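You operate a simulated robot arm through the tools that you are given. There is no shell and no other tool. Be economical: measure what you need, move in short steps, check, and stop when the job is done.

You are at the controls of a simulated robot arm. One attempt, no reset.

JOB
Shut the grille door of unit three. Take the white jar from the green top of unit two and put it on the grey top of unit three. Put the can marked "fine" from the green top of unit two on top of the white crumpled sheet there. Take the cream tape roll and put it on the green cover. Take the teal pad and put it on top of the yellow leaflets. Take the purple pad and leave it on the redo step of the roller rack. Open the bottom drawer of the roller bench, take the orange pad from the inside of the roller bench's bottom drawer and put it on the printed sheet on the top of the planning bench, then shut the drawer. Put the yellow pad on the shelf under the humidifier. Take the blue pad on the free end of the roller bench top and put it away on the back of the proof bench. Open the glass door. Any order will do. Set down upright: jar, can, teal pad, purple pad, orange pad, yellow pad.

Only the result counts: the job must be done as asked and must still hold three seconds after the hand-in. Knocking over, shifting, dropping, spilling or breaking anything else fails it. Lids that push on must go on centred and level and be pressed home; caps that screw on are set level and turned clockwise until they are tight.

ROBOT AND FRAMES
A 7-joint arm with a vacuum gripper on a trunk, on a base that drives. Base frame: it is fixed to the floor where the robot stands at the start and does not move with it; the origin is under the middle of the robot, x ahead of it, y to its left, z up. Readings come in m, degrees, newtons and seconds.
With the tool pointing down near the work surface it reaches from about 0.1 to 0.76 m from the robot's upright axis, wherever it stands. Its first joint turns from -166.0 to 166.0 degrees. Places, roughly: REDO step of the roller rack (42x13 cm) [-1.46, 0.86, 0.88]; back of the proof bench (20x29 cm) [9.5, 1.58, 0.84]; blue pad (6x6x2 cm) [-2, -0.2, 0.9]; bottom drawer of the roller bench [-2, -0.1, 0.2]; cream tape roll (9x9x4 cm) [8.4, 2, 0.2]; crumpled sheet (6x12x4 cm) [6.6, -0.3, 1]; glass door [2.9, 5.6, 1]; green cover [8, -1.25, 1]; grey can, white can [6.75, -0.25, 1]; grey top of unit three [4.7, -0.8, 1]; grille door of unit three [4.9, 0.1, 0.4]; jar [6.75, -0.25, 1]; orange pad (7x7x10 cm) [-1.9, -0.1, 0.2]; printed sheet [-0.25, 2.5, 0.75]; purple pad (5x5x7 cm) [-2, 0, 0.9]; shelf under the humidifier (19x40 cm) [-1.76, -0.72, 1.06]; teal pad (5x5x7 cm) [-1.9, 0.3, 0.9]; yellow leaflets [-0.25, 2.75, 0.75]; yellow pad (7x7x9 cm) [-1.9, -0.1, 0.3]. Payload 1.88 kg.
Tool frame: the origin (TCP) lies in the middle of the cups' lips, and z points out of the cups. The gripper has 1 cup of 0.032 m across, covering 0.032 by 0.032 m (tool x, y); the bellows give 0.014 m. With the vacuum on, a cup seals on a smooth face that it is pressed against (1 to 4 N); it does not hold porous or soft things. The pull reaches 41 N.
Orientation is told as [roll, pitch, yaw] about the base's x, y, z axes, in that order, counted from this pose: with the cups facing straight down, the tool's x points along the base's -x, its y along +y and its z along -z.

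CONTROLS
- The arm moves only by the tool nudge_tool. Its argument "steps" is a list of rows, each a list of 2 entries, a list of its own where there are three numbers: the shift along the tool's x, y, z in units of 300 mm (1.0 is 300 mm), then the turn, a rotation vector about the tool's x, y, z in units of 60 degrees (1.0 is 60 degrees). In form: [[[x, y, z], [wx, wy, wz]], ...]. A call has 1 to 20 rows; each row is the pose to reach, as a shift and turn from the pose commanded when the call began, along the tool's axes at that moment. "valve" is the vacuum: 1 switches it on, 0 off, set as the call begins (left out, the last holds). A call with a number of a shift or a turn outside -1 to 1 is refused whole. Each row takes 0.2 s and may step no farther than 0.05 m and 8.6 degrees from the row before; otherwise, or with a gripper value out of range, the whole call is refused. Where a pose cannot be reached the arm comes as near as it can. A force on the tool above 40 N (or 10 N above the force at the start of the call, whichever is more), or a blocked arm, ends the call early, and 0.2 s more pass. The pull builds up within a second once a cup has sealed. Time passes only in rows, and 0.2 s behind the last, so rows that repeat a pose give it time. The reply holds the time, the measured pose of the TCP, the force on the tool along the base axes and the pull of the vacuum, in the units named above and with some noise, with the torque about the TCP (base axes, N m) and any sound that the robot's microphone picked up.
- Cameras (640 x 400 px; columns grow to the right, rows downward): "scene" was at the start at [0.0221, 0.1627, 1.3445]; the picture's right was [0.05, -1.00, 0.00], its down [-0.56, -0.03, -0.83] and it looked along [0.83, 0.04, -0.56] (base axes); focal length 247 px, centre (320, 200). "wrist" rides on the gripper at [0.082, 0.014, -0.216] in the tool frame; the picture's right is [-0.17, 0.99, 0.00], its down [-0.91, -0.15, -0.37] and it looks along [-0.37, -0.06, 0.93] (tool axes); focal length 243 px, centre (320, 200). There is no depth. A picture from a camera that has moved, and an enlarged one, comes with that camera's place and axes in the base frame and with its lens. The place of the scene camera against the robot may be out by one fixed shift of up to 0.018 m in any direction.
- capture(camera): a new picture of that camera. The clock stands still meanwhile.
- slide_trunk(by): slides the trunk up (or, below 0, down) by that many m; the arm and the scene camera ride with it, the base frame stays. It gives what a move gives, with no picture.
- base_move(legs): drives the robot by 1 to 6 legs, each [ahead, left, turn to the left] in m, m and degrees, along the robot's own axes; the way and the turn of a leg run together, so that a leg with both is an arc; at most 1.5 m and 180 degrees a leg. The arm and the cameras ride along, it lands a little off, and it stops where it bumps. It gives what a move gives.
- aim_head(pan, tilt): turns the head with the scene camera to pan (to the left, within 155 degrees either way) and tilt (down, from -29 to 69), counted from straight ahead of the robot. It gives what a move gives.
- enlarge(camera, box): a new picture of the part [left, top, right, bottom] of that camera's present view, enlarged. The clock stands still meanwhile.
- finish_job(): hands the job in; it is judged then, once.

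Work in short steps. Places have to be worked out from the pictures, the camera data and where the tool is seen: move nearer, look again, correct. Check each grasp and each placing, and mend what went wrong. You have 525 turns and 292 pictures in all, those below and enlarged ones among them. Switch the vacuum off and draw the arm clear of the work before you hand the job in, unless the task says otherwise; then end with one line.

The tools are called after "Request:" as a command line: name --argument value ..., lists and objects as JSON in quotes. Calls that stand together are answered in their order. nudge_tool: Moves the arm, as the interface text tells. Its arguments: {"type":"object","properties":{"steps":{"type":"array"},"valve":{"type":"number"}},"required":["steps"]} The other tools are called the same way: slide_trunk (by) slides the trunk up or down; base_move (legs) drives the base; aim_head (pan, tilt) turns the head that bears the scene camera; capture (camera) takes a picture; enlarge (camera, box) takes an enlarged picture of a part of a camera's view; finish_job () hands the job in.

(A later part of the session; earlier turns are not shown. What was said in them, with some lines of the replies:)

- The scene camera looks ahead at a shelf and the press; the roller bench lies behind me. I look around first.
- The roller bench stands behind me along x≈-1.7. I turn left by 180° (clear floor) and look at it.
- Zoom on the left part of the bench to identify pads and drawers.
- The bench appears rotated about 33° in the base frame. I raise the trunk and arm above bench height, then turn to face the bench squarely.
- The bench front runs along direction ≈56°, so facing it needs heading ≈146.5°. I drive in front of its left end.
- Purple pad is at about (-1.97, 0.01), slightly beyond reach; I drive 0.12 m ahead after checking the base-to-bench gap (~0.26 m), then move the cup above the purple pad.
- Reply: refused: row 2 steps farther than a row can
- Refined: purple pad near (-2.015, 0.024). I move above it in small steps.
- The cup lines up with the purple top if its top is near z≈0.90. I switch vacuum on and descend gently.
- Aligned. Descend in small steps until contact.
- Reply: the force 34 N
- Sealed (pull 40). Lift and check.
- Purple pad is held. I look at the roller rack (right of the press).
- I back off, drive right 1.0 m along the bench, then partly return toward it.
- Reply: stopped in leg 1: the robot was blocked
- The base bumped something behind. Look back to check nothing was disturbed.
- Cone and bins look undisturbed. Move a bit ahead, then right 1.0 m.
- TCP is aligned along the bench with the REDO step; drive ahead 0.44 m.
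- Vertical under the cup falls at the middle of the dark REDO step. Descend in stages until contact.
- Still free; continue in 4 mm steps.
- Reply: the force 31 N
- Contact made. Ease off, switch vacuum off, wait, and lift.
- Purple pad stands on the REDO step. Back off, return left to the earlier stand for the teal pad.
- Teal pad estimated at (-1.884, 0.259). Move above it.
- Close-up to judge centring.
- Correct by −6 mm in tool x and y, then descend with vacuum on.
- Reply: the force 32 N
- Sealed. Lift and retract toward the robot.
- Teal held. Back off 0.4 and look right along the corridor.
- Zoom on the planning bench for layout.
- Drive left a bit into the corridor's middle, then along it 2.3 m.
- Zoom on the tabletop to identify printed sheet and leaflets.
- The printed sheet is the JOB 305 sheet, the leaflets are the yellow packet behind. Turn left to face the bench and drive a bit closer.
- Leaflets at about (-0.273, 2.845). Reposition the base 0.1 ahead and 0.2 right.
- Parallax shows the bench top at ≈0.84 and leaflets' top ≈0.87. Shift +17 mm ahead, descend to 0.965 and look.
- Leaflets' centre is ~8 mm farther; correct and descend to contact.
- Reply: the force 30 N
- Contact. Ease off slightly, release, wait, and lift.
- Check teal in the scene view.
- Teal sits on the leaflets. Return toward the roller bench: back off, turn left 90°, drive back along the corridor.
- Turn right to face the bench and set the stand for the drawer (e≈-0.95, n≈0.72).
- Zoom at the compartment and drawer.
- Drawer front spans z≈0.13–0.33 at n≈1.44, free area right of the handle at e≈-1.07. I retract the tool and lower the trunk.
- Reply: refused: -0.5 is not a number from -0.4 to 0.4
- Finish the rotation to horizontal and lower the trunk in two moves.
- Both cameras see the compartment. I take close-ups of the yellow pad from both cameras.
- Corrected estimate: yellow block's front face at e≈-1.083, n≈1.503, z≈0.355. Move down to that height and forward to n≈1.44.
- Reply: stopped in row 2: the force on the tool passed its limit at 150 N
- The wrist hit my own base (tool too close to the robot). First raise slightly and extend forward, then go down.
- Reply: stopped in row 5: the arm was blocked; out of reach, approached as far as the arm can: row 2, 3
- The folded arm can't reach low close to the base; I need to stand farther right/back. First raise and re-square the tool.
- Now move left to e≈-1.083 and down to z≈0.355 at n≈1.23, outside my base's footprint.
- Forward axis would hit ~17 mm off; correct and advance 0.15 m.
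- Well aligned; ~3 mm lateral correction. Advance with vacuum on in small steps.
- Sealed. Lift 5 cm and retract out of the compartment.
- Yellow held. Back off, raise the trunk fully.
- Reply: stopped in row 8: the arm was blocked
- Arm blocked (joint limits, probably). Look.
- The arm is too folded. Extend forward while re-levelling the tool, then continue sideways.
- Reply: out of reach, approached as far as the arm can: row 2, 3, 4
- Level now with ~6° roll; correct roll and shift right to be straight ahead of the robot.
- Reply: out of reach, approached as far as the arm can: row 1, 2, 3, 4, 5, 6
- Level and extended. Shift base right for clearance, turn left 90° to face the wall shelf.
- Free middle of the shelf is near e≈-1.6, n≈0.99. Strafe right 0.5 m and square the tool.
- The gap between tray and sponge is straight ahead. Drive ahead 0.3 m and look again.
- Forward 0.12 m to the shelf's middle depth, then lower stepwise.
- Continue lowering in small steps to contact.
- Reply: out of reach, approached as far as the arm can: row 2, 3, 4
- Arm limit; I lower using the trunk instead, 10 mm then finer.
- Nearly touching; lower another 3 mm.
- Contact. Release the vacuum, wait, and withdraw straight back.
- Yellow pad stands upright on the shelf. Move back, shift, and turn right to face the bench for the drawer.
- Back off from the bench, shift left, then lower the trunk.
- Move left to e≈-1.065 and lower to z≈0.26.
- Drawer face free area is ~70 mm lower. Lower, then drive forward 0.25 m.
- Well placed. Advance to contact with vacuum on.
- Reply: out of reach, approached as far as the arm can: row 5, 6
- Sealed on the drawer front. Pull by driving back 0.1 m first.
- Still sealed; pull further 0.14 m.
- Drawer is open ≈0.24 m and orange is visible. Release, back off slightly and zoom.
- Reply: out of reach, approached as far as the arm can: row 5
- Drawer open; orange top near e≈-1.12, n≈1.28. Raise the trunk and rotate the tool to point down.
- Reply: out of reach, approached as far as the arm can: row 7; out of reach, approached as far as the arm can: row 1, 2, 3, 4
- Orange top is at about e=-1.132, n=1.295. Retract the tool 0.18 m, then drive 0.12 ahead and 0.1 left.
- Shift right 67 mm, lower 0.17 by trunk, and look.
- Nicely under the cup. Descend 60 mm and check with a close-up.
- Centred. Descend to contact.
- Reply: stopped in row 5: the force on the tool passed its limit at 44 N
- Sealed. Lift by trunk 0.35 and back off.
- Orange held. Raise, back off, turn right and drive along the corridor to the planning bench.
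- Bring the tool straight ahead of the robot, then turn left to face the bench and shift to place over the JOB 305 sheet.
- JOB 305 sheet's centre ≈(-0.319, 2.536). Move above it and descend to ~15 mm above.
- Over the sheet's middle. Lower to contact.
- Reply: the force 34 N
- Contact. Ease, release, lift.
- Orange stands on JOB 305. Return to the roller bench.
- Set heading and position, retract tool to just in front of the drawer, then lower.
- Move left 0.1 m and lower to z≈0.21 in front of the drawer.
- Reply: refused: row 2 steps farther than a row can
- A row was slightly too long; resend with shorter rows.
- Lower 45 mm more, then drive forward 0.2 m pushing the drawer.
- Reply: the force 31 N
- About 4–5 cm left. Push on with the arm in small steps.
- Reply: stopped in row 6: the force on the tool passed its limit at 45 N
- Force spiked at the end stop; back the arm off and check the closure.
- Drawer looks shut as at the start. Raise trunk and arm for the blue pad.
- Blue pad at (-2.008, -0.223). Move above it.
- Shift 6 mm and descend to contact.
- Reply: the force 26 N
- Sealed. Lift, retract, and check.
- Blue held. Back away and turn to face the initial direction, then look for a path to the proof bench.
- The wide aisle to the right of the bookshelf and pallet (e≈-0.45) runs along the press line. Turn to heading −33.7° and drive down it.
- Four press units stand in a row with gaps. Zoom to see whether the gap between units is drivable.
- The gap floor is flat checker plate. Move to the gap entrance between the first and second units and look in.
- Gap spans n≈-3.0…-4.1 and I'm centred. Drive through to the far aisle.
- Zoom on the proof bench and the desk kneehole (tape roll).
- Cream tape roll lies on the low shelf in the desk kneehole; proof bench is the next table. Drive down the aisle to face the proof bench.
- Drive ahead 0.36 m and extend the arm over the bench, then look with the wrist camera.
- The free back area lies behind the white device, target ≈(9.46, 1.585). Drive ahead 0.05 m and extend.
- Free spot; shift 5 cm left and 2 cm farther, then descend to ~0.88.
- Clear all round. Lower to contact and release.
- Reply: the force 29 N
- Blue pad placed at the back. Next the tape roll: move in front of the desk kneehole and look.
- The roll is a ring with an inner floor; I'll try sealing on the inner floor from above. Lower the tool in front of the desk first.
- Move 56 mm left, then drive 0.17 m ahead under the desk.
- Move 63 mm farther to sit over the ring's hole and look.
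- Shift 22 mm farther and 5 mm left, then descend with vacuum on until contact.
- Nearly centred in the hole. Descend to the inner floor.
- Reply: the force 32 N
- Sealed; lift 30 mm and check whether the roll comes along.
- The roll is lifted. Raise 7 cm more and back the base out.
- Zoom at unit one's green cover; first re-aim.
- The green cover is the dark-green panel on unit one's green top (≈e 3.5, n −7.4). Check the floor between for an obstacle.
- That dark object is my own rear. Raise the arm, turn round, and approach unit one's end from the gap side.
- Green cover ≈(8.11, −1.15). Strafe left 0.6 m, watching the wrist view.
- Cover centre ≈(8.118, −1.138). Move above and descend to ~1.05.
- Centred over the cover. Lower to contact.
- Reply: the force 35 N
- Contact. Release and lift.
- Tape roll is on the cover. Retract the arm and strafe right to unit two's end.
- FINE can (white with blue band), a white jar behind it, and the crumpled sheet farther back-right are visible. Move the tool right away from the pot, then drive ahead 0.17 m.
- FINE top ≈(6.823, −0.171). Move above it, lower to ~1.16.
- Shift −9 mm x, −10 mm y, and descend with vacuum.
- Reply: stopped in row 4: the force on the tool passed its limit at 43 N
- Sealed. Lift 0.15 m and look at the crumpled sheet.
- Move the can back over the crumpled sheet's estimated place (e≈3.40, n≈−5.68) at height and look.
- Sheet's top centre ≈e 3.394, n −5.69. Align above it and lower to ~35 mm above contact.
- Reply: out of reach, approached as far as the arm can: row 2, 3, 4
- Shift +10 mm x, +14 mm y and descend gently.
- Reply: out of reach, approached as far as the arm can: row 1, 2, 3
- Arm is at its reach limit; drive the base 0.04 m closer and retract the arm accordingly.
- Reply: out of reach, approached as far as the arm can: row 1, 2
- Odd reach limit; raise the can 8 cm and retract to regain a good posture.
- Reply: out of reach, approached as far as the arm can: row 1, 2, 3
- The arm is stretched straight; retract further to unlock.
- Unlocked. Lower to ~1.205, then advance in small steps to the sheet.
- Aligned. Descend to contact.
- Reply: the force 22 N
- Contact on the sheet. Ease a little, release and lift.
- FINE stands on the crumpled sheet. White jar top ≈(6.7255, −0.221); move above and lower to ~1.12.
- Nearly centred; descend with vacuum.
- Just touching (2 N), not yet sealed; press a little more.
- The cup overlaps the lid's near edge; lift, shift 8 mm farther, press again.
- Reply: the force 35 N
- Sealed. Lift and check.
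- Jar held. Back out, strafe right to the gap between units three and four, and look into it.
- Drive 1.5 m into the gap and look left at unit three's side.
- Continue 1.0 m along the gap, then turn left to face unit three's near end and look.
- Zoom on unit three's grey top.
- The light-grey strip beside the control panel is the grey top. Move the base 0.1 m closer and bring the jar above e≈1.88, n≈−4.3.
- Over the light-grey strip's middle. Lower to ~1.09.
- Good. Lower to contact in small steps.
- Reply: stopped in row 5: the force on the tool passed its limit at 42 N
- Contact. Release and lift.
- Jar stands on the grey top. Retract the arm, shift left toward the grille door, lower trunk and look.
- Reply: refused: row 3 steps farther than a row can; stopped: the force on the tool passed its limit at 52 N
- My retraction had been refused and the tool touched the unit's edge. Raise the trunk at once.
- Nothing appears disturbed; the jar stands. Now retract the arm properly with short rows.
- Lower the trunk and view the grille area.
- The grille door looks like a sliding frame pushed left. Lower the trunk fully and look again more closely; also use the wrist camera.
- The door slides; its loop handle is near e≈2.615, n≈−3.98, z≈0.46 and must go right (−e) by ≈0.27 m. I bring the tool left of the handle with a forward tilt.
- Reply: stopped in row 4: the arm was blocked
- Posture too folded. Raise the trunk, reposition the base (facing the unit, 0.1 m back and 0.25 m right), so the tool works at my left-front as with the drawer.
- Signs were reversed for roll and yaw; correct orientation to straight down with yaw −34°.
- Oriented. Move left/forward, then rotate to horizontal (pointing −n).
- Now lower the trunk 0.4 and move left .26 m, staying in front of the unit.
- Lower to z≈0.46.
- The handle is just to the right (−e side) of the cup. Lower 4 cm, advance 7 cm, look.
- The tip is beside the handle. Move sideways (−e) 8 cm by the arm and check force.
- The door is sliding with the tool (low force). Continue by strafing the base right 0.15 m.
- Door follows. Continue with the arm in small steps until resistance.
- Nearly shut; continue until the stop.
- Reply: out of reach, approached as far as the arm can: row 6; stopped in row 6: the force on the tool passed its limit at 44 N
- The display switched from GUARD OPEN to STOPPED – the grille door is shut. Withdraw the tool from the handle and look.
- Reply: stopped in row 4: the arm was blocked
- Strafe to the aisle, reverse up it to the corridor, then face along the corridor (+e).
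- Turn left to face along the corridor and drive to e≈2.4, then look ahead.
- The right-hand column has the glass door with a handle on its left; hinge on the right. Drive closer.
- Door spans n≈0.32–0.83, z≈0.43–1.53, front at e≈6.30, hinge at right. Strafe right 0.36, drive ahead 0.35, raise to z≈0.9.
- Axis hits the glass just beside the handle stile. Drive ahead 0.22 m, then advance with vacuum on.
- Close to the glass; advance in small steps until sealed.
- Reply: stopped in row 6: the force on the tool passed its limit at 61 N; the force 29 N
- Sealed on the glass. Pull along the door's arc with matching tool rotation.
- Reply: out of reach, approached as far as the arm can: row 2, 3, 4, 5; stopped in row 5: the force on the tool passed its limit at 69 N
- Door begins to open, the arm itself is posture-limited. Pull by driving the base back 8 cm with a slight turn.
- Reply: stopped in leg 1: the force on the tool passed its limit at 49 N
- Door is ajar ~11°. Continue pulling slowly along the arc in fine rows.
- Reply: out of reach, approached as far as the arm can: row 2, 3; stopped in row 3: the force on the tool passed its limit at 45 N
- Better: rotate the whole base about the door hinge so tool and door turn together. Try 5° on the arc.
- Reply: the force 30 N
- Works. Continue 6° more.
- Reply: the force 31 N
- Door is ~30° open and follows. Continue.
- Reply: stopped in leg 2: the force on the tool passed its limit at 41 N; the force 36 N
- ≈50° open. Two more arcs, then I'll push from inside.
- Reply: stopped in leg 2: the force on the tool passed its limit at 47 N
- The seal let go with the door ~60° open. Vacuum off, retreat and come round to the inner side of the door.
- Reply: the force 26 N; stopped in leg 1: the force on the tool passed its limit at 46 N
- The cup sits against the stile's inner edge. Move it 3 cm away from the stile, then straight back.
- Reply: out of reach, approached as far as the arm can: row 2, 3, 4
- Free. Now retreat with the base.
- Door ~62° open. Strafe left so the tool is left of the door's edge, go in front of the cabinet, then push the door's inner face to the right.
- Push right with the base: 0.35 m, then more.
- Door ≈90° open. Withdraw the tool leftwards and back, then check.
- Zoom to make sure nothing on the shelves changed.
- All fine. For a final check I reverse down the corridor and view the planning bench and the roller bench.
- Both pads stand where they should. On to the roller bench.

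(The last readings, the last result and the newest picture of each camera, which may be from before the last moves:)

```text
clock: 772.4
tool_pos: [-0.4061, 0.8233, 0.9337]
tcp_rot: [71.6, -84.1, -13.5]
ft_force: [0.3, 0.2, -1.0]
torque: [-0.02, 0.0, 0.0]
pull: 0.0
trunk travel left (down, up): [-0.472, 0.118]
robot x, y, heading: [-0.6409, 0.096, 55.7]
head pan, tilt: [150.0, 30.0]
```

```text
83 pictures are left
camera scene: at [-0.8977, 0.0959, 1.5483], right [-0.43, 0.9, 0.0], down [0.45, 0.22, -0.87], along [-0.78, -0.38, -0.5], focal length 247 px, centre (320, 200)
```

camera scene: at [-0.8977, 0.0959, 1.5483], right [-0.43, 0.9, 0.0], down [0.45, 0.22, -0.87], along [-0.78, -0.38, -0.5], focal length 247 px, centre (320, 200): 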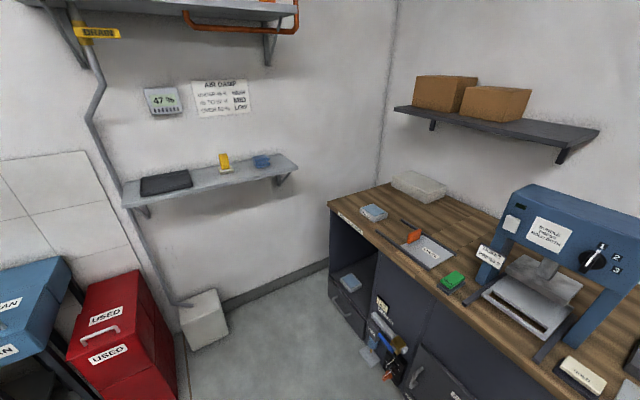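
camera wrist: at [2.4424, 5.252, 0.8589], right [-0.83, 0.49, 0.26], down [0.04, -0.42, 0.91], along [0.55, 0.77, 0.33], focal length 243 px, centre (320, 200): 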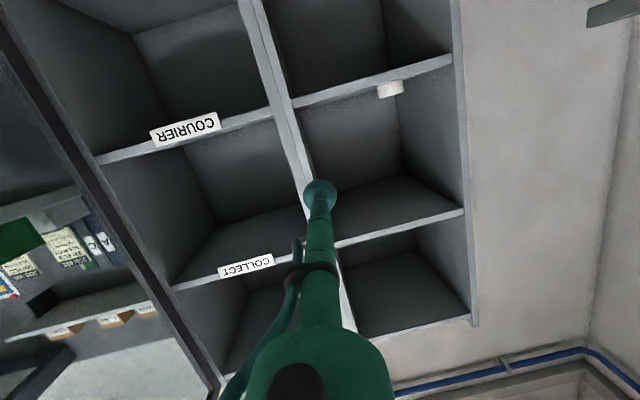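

Everything checks out: drawer and grille shut, glass door open, all items placed upright, vacuum off and arm clear. Handing in.

Request:
finish_job

```text
The job is handed in.
```

The job is handed in: every item was placed as asked, the grille door and the drawer are shut, the glass door is open about 90°, and the vacuum is off with the arm clear.
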